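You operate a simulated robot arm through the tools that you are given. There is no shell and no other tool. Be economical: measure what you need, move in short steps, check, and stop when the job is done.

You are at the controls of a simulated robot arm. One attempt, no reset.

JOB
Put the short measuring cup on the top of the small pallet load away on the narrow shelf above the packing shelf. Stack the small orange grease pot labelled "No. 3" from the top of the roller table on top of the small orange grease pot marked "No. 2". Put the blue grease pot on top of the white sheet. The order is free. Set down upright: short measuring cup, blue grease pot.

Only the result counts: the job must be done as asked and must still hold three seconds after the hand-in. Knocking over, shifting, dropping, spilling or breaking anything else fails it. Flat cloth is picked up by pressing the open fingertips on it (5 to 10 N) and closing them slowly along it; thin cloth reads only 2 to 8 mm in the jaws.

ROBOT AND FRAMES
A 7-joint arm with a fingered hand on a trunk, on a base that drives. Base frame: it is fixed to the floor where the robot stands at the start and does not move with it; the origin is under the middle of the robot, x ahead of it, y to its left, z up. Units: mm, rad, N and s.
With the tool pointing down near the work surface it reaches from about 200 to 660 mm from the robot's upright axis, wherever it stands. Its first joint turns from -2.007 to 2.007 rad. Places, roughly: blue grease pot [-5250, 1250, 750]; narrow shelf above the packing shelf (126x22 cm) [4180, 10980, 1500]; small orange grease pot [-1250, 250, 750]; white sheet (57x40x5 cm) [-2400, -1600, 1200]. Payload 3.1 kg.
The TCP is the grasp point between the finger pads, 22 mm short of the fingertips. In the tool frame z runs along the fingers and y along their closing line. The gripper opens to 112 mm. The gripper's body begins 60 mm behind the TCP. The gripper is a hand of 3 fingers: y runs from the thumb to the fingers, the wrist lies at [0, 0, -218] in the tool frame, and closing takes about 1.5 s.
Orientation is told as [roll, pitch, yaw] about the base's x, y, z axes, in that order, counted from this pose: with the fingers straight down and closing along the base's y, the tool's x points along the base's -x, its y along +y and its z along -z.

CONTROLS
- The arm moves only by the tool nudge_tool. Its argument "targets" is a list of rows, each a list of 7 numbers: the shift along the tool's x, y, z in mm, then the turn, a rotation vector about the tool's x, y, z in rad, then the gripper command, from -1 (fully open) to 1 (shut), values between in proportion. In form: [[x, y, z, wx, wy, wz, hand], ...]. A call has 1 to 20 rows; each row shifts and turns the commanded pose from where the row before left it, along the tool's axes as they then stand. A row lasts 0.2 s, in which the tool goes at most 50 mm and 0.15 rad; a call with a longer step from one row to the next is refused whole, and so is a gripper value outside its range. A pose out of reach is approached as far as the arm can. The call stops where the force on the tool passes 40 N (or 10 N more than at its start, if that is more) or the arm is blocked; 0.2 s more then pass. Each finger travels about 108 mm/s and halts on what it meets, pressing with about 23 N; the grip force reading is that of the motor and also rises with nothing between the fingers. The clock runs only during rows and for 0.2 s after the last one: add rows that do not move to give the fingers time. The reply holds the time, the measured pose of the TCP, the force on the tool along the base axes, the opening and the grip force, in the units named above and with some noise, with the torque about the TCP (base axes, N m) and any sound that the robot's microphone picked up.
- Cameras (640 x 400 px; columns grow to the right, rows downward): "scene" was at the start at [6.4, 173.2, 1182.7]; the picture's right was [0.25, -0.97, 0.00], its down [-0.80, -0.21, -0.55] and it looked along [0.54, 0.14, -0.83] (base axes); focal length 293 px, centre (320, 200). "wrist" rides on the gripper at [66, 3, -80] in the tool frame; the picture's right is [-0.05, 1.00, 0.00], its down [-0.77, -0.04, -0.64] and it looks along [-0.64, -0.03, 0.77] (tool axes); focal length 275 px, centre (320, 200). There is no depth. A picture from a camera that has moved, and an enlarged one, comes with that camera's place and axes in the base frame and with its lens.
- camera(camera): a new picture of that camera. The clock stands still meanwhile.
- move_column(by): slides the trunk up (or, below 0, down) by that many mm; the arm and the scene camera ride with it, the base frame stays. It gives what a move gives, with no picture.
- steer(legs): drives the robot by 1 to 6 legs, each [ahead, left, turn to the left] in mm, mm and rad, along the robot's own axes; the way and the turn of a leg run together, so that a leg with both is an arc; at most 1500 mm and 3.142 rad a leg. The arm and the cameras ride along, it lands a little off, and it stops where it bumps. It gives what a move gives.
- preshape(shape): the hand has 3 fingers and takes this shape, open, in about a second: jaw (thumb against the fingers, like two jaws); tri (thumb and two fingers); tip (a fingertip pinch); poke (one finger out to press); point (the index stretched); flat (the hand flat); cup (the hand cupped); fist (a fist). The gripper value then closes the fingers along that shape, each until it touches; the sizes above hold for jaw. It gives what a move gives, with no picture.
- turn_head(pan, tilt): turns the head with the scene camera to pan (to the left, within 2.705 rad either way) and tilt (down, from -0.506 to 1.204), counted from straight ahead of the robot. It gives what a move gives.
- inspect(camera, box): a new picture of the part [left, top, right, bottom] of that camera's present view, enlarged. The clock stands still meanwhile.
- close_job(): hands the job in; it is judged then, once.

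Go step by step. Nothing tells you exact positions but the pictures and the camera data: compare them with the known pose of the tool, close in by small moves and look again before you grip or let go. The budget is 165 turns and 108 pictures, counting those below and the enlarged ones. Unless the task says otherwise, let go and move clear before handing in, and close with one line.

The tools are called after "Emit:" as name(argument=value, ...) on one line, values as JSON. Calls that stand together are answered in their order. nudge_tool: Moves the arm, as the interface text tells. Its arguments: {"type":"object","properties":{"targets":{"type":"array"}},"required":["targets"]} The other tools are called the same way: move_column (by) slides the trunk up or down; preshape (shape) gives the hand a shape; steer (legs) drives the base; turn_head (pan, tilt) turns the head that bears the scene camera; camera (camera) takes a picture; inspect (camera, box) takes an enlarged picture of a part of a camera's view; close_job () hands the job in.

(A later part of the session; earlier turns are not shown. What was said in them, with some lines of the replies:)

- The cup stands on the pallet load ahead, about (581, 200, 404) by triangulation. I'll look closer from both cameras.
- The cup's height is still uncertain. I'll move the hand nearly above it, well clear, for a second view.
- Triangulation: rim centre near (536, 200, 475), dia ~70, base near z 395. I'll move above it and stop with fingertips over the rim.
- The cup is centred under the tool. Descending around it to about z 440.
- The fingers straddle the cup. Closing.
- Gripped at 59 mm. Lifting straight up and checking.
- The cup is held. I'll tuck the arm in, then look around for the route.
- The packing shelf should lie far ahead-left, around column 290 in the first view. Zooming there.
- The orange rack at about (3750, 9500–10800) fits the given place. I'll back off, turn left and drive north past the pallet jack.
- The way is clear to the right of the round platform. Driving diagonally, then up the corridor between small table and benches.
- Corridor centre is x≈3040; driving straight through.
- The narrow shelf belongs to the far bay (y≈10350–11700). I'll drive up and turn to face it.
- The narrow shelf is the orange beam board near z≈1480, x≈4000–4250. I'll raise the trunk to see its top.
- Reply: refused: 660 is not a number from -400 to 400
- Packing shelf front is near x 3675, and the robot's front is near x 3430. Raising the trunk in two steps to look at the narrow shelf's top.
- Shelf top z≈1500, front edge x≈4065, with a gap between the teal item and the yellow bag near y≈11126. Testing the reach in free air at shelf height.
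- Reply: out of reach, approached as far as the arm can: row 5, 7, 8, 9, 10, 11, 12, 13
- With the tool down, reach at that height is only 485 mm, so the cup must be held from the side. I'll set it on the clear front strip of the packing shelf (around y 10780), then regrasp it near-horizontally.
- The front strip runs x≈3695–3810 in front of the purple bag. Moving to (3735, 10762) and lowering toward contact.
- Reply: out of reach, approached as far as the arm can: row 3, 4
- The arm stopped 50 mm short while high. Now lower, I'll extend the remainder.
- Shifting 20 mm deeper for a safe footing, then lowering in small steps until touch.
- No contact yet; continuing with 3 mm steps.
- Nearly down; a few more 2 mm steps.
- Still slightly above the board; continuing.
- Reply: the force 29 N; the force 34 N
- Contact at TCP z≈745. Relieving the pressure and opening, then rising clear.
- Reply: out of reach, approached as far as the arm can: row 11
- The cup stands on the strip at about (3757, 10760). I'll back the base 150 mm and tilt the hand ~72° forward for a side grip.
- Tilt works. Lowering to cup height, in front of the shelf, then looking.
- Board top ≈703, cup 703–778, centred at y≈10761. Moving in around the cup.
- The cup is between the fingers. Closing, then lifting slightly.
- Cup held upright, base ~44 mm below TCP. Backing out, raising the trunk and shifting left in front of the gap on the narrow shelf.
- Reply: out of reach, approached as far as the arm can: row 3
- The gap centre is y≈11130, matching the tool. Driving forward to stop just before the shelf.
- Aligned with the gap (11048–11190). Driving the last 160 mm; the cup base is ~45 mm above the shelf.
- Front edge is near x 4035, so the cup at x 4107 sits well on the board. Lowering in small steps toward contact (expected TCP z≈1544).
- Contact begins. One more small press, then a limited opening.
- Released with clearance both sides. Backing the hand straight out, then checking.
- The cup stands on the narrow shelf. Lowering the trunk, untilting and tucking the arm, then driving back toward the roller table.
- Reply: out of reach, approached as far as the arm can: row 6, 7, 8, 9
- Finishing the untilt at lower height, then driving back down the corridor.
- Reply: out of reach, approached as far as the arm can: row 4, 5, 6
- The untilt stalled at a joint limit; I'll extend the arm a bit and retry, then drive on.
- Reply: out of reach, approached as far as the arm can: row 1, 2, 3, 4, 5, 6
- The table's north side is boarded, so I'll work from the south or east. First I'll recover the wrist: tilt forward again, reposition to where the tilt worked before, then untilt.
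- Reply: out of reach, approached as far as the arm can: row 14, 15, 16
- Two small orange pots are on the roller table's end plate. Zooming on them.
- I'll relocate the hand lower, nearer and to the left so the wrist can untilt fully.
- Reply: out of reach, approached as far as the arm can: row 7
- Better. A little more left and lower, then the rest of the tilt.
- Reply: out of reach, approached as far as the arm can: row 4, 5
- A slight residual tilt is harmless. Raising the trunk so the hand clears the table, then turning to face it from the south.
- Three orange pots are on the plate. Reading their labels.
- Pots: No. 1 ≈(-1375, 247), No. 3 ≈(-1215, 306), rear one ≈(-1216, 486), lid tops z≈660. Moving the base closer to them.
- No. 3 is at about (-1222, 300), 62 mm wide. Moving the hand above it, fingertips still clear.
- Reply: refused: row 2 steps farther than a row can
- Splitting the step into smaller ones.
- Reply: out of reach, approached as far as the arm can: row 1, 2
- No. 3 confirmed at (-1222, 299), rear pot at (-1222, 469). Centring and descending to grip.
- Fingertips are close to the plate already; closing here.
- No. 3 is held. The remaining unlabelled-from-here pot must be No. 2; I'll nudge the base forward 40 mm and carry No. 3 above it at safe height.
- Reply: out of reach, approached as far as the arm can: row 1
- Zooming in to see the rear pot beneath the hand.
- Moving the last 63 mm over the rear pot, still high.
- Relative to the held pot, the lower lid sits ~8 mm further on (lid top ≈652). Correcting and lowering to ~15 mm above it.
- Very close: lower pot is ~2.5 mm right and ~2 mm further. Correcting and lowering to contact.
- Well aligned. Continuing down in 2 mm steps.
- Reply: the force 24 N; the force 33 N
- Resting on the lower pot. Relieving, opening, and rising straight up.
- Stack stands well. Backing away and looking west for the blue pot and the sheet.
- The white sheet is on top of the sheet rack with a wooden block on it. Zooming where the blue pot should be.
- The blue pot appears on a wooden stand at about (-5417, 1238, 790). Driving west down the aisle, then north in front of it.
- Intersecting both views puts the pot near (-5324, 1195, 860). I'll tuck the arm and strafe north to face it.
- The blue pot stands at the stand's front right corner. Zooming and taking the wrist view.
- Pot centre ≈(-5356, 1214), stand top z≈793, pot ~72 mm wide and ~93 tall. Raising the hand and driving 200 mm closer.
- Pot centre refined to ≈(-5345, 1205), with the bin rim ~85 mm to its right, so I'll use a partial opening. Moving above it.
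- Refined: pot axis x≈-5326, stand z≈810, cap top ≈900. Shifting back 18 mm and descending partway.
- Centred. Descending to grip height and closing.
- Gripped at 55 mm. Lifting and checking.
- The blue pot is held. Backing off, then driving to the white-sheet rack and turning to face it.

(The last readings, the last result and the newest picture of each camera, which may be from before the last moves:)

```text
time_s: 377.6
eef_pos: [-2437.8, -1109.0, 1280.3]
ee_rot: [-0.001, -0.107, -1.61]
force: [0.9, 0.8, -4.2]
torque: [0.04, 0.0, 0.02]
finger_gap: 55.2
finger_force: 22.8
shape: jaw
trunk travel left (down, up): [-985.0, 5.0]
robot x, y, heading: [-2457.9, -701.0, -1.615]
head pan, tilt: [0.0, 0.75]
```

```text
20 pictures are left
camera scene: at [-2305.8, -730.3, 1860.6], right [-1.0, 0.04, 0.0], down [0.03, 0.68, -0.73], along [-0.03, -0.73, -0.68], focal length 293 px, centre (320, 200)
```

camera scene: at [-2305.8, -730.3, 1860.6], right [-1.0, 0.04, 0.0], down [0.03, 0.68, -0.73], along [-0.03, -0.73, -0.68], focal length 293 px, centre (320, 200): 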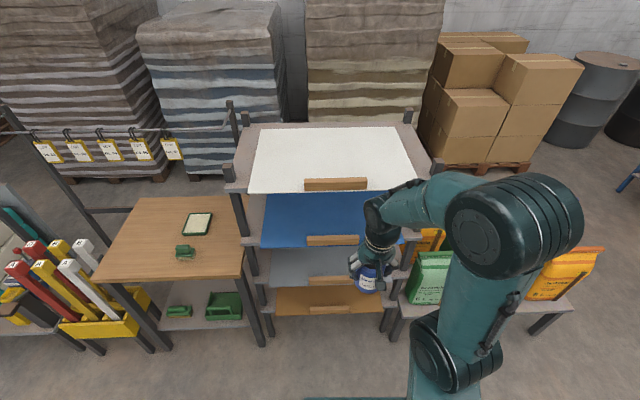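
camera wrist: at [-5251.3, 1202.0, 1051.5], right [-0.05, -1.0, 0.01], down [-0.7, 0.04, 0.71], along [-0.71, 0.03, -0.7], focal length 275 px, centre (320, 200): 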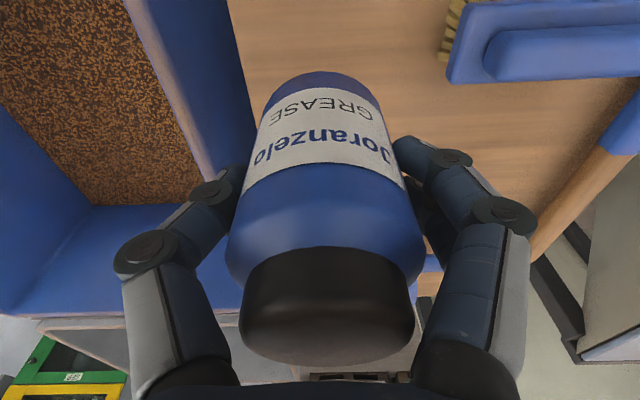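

The white sheet spans x≈-2085…-2675, y≈-1490…-1920, with a wooden handle at its front middle. I'll raise the pot and drive 400 mm closer, then aim for the centre behind the handle.

Emit:
nudge_tool(targets=[[-3.5, 0, -33, 0, 0, 0, 1], [-3.5, 0, -33, 0, 0, 0, 1], [-3.5, 0, -33, 0, 0, 0, 1], [0, 0, 0, 0, 0, 0, 1]])

Emit:
steer(legs=[[0, 0, 0.044], [390, 40, 0]])

Emit:
turn_head(pan=-0.1, tilt=0.9)

Emit:
camera(camera="scene")

Emit:
camera(camera="wrist")

```text
time_s: 378.6
eef_pos: [-2435.9, -1108.5, 1378.1]
ee_rot: [-0.001, -0.104, -1.611]
force: [-0.4, -0.2, -3.1]
torque: [0.02, 0.0, -0.02]
finger_gap: 55.4
finger_force: 22.9
shape: jaw
trunk travel left (down, up): [-985.0, 5.0]
robot x, y, heading: [-2453.9, -703.4, -1.615]
head pan, tilt: [0.0, 0.75]
```

```text
time_s: 381.4
eef_pos: [-2382.0, -1493.5, 1378.9]
ee_rot: [0.001, -0.105, -1.573]
force: [-0.3, -0.5, -1.7]
torque: [0.01, -0.01, 0.0]
finger_gap: 55.4
finger_force: 22.6
shape: jaw
trunk travel left (down, up): [-985.0, 5.0]
robot x, y, heading: [-2418.1, -1091.0, -1.575]
head pan, tilt: [0.0, 0.75]
```

```text
time_s: 382.1
eef_pos: [-2381.2, -1495.5, 1377.6]
ee_rot: [0.0, -0.103, -1.572]
force: [0.6, -0.9, -2.8]
torque: [0.04, -0.03, 0.0]
finger_gap: 55.0
finger_force: 22.7
shape: jaw
trunk travel left (down, up): [-985.0, 5.0]
robot x, y, heading: [-2417.0, -1092.2, -1.575]
head pan, tilt: [-0.099, 0.901]
```

```text
19 pictures are left
camera scene: at [-2272.6, -1104.3, 1848.7], right [-0.99, 0.1, 0.0], down [0.08, 0.78, -0.62], along [-0.06, -0.62, -0.78], focal length 293 px, centre (320, 200)
```

scene: 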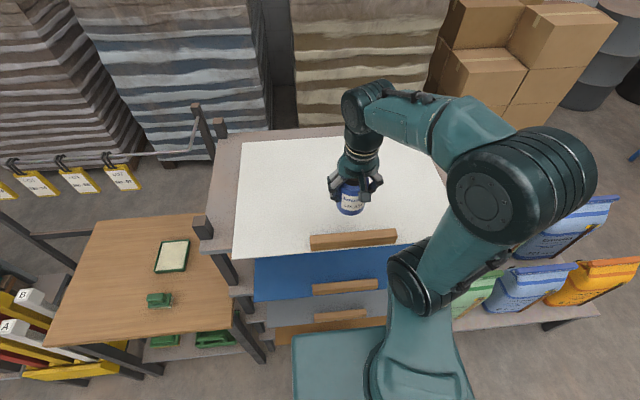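

```text
18 pictures are left
camera wrist: at [-2377.8, -1419.8, 1451.3], right [1.0, -0.05, 0.0], down [-0.04, -0.7, 0.71], along [-0.03, -0.71, -0.7], focal length 275 px, centre (320, 200)
```

wrist: 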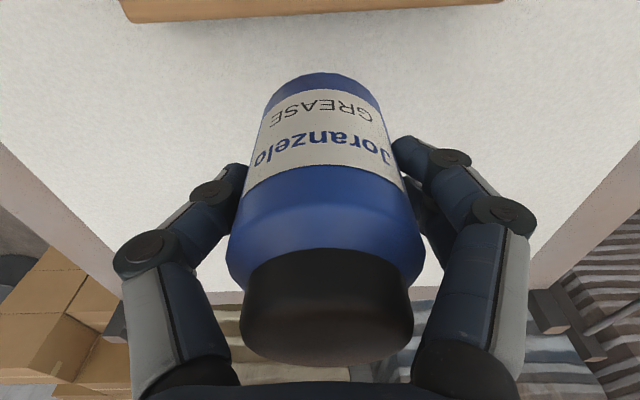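

Moving 105 mm deeper over the sheet, then lowering partway.

Emit:
nudge_tool(targets=[[-35, 0, 3.7, 0, 0, 0, 1], [-35, 0, 3.7, 0, 0, 0, 1], [-35, 0, 3.7, 0, 0, 0, 1], [3, 0, 28, 0, 0, 0, 1], [3, 0, 28, 0, 0, 0, 1], [2.5, 0, 24, 0, 0, 0, 1], [0, 0, 0, 0, 0, 0, 1]])

Emit:
inspect(camera="scene", box=[280, 120, 440, 250])

```text
time_s: 383.7
eef_pos: [-2383.0, -1597.7, 1299.5]
ee_rot: [0.002, -0.11, -1.572]
force: [-0.1, -0.9, 22.1]
torque: [-0.06, -0.03, -0.02]
finger_gap: 54.6
finger_force: 23.0
shape: jaw
trunk travel left (down, up): [-985.0, 5.0]
robot x, y, heading: [-2414.7, -1087.9, -1.581]
head pan, tilt: [-0.099, 0.901]
```

```text
3.08 times, centred on (360, 185) of scene
camera zoom: at [-2272.9, -1100.8, 1849.1], right [-0.99, 0.1, 0.0], down [0.08, 0.78, -0.62], along [-0.06, -0.62, -0.78], focal length 900 px, centre (197, 246)
```

zoom: 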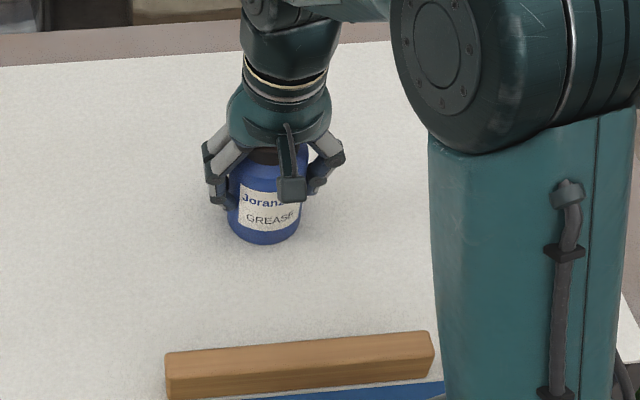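

The pot already touches the sheet (22 N). Relieving the pressure and checking.

Emit:
nudge_tool(targets=[[-0.2, 0, -2, 0, 0, 0, 1], [0, 0, 0, 0, 0, 0, 1]])

Emit:
camera(camera="wrist")

```text
time_s: 384.3
eef_pos: [-2382.9, -1599.5, 1300.8]
ee_rot: [-0.002, -0.105, -1.572]
force: [-0.1, -0.7, 14.5]
torque: [-0.04, -0.08, 0.06]
finger_gap: 54.9
finger_force: 22.8
shape: jaw
trunk travel left (down, up): [-985.0, 5.0]
robot x, y, heading: [-2415.8, -1092.0, -1.571]
head pan, tilt: [-0.099, 0.901]
```

```text
16 pictures are left
camera wrist: at [-2378.9, -1523.1, 1374.5], right [1.0, -0.05, 0.01], down [-0.04, -0.7, 0.71], along [-0.03, -0.71, -0.7], focal length 275 px, centre (320, 200)
```

wrist: 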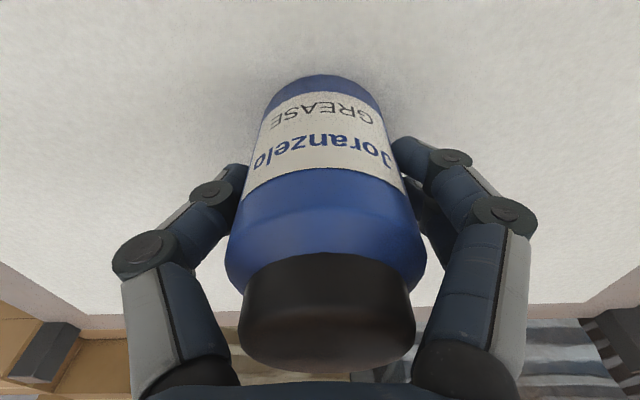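

Still resting with light load. Releasing and rising clear.

Emit:
nudge_tool(targets=[[-0.1, 0, -1, 0, 0, 0, 1], [0, 0, 0, 0, 0, 0, 0.4], [0, 0, 0, 0, 0, 0, -0.2], [0, 0, 0, 0, 0, 0, -0.8], [0, 0, 0, 0, 0, 0, -1], [0, 0, 0, 0, 0, 0, -1], [0, 0, 0, 0, 0, 0, -1], [-2, 0, -20, 0, 0, 0, -1], [-3, 0, -30, 0, 0, 0, -1], [-4, 0, -40, 0, 0, 0, -1], [0, 0, 0, 0, 0, 0, -1]])

Emit:
camera(camera="wrist")

```text
time_s: 386.7
eef_pos: [-2382.5, -1598.9, 1391.8]
ee_rot: [0.0, -0.106, -1.573]
force: [-0.2, 0.2, -0.1]
torque: [0.02, 0.03, -0.03]
finger_gap: 111.7
finger_force: 0.0
shape: jaw
trunk travel left (down, up): [-985.0, 5.0]
robot x, y, heading: [-2418.1, -1090.0, -1.579]
head pan, tilt: [-0.099, 0.901]
```

```text
15 pictures are left
camera wrist: at [-2377.8, -1523.5, 1464.4], right [1.0, -0.05, 0.01], down [-0.04, -0.7, 0.71], along [-0.03, -0.71, -0.7], focal length 275 px, centre (320, 200)
```

wrist: 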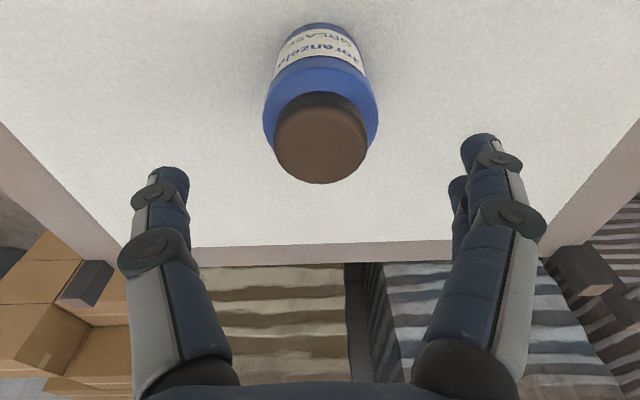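

The blue pot stands upright on the sheet. Backing away; then I'll check the lower orange pot's label from the north side to be sure it is No. 2.

Emit:
nudge_tool(targets=[[-3, 0, -40, 0, 0, 0, -1], [0, 0, 0, 0, 0, 0, -1]])

Emit:
steer(legs=[[-400, 0, 0]])

Emit:
nudge_tool(targets=[[40, 0, 0, 0, 0, 0, -1], [40, 0, 0, 0, 0, 0, -1], [30, 0, 0, 0, 0, 0, -1]])

Emit:
camera(camera="scene")

Emit:
steer(legs=[[0, 1100, 0], [0, 1050, 0], [-1050, 0, 0], [-1050, 0, 0], [0, -900, 0]])

Emit:
turn_head(pan=0, tilt=0.85)

Emit:
camera(camera="scene")

```text
time_s: 387.3
eef_pos: [-2381.3, -1597.5, 1431.8]
ee_rot: [0.0, -0.104, -1.573]
force: [-0.5, -0.4, -0.5]
torque: [0.03, -0.01, 0.01]
finger_gap: 112.0
finger_force: 0.0
shape: jaw
trunk travel left (down, up): [-985.0, 5.0]
robot x, y, heading: [-2412.6, -1087.6, -1.578]
head pan, tilt: [-0.099, 0.901]
```

```text
time_s: 389.8
eef_pos: [-2378.1, -1203.8, 1432.3]
ee_rot: [-0.002, -0.103, -1.568]
force: [0.6, -0.2, -0.3]
torque: [0.03, -0.03, -0.02]
finger_gap: 111.9
finger_force: 0.0
shape: jaw
trunk travel left (down, up): [-985.0, 5.0]
robot x, y, heading: [-2415.2, -696.1, -1.573]
head pan, tilt: [-0.099, 0.901]
```

```text
time_s: 390.6
eef_pos: [-2377.7, -1093.0, 1419.4]
ee_rot: [0.0, -0.105, -1.567]
force: [-0.1, 0.6, 0.2]
torque: [-0.02, -0.02, 0.01]
finger_gap: 112.0
finger_force: 0.1
shape: jaw
trunk travel left (down, up): [-985.0, 5.0]
robot x, y, heading: [-2415.7, -695.0, -1.565]
head pan, tilt: [-0.099, 0.901]
```

```text
14 pictures are left
camera scene: at [-2272.1, -706.4, 1848.7], right [-1.0, 0.1, 0.0], down [0.08, 0.78, -0.62], along [-0.06, -0.62, -0.78], focal length 293 px, centre (320, 200)
```

scene: 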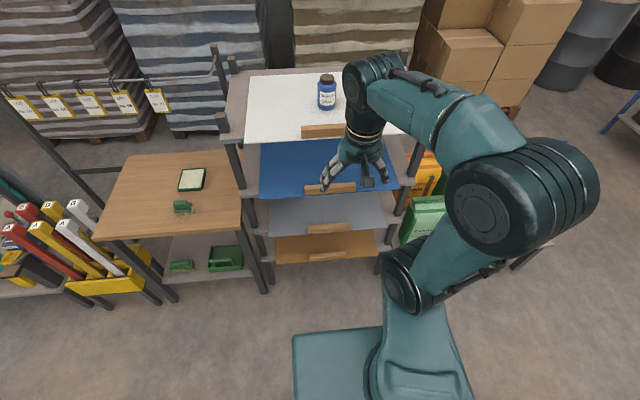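

```text
time_s: 415.5
eef_pos: [-1171.1, 1022.7, 1420.5]
ee_rot: [0.0, -0.104, -1.557]
force: [0.0, 0.6, 0.1]
torque: [0.02, -0.02, 0.01]
finger_gap: 111.9
finger_force: 0.0
shape: jaw
trunk travel left (down, up): [-985.0, 5.0]
robot x, y, heading: [-1213.4, 1420.5, -1.561]
head pan, tilt: [-0.099, 0.901]
```

```text
time_s: 416.2
eef_pos: [-1170.7, 1022.3, 1419.7]
ee_rot: [0.001, -0.104, -1.556]
force: [-1.4, -0.4, 1.0]
torque: [-0.01, 0.0, 0.0]
finger_gap: 111.9
finger_force: 0.0
shape: jaw
trunk travel left (down, up): [-985.0, 5.0]
robot x, y, heading: [-1211.9, 1417.3, -1.56]
head pan, tilt: [0.0, 0.85]
```

```text
13 pictures are left
camera scene: at [-1061.9, 1407.5, 1852.5], right [-1.0, -0.01, 0.0], down [-0.01, 0.75, -0.66], along [0.01, -0.66, -0.75], focal length 293 px, centre (320, 200)
```

scene: 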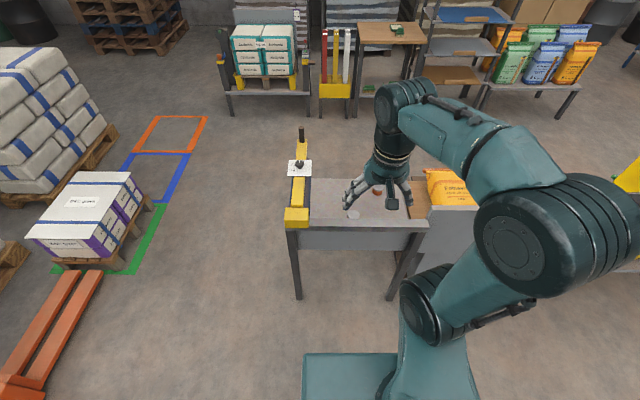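

The stack is visible just over the board. Zooming.

Emit:
inspect(camera="scene", box=[325, 190, 385, 238])

```text
8.33 times, centred on (355, 214) of scene
camera zoom: at [-1061.9, 1407.5, 1852.5], right [-1.0, -0.01, 0.0], down [-0.01, 0.75, -0.66], along [0.01, -0.66, -0.75], focal length 2438 px, centre (28, 83)
```

zoom: 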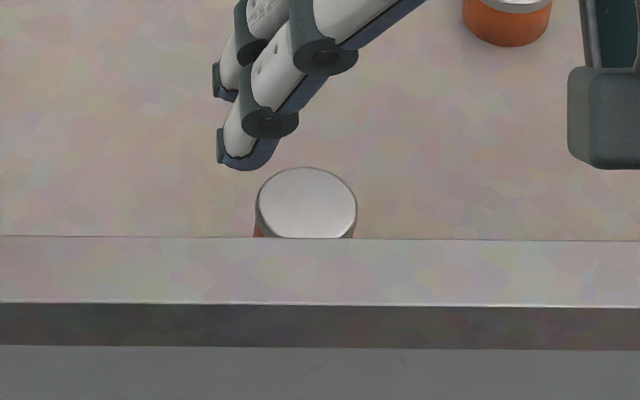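

The board hides it; moving 350 mm closer for a steeper look.

Emit:
steer(legs=[[360, 0, 0]])

Emit:
turn_head(pan=0.15, tilt=1.1)

Emit:
camera(camera="scene")

```text
time_s: 418.5
eef_pos: [-1170.6, 664.7, 1418.9]
ee_rot: [-0.001, -0.106, -1.562]
force: [0.3, -0.1, 0.0]
torque: [0.0, 0.01, -0.01]
finger_gap: 112.1
finger_force: 0.1
shape: jaw
trunk travel left (down, up): [-985.0, 5.0]
robot x, y, heading: [-1209.8, 1061.3, -1.565]
head pan, tilt: [0.0, 0.85]
```

```text
time_s: 419.3
eef_pos: [-1170.2, 663.3, 1419.9]
ee_rot: [0.0, -0.107, -1.562]
force: [0.3, -0.1, -0.5]
torque: [-0.04, -0.03, 0.0]
finger_gap: 111.9
finger_force: 0.1
shape: jaw
trunk travel left (down, up): [-985.0, 5.0]
robot x, y, heading: [-1211.6, 1062.1, -1.565]
head pan, tilt: [0.15, 1.1]
```

```text
11 pictures are left
camera scene: at [-1049.6, 1062.9, 1834.9], right [-0.99, -0.15, 0.0], down [-0.14, 0.88, -0.45], along [0.07, -0.45, -0.89], focal length 293 px, centre (320, 200)
```

scene: 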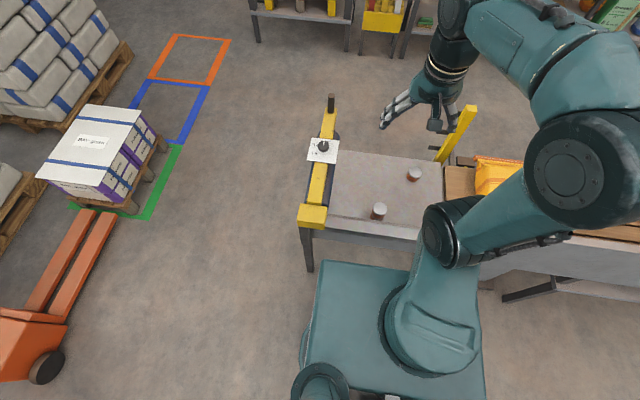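

Emit:
inspect(camera="scene", box=[358, 192, 408, 232])

```text
10.00 times, centred on (383, 212) of scene
camera zoom: at [-1049.6, 1062.9, 1834.9], right [-0.99, -0.15, 0.0], down [-0.14, 0.88, -0.45], along [0.07, -0.45, -0.89], focal length 2926 px, centre (-310, 80)
```

zoom: 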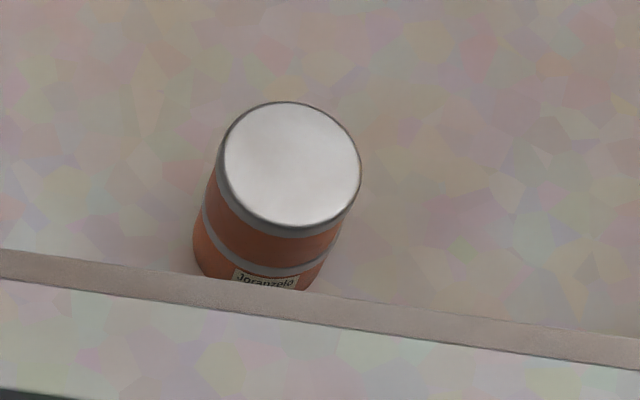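

The label is nearly readable. A bit closer still.

Emit:
steer(legs=[[130, 0, 0]])

Emit:
inspect(camera="scene", box=[350, 140, 430, 200])

```text
time_s: 420.6
eef_pos: [-1169.3, 535.4, 1420.8]
ee_rot: [-0.001, -0.106, -1.562]
force: [0.0, -0.6, -0.8]
torque: [-0.01, -0.02, -0.03]
finger_gap: 112.0
finger_force: 0.0
shape: jaw
trunk travel left (down, up): [-985.0, 5.0]
robot x, y, heading: [-1208.9, 935.7, -1.562]
head pan, tilt: [0.15, 1.1]
```

```text
6.67 times, centred on (390, 170) of scene
camera zoom: at [-1048.9, 936.3, 1834.8], right [-0.99, -0.15, 0.0], down [-0.14, 0.88, -0.45], along [0.07, -0.45, -0.89], focal length 1951 px, centre (-147, 400)
```

zoom: 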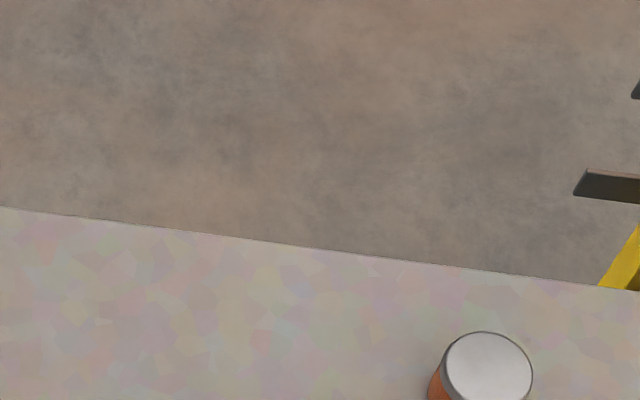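

Objects moved down in the picture; zooming on the stack.

Emit:
inspect(camera="scene", box=[355, 215, 410, 259])

```text
9.09 times, centred on (382, 237) of scene
camera zoom: at [-1048.9, 936.3, 1834.8], right [-0.99, -0.15, 0.0], down [-0.14, 0.88, -0.45], along [0.07, -0.45, -0.89], focal length 2660 px, centre (-248, -136)
```

zoom: 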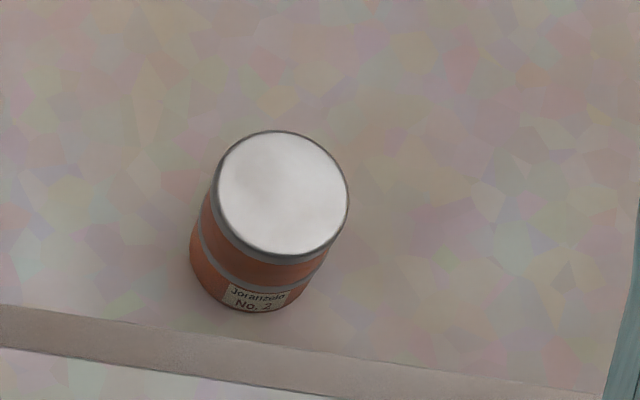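

The lower pot's label reads "No. 2", and No. 3 sits centred on it. All three items are in place, so I'll back clear and hand in.

Emit:
steer(legs=[[-350, 0, 0]])

Emit:
close_job()

```text
time_s: 422.8
eef_pos: [-1171.7, 878.6, 1419.1]
ee_rot: [0.001, -0.102, -1.563]
force: [0.5, -0.8, 0.1]
torque: [0.01, 0.02, -0.01]
finger_gap: 112.0
finger_force: 0.0
shape: jaw
trunk travel left (down, up): [-985.0, 5.0]
robot x, y, heading: [-1214.6, 1280.9, -1.568]
head pan, tilt: [0.15, 1.1]
```

```text
The job is handed in.
```

The job is handed in: the measuring cup stands upright on the narrow shelf, pot No. 3 is stacked on pot No. 2, and the blue grease pot stands upright on the white sheet.
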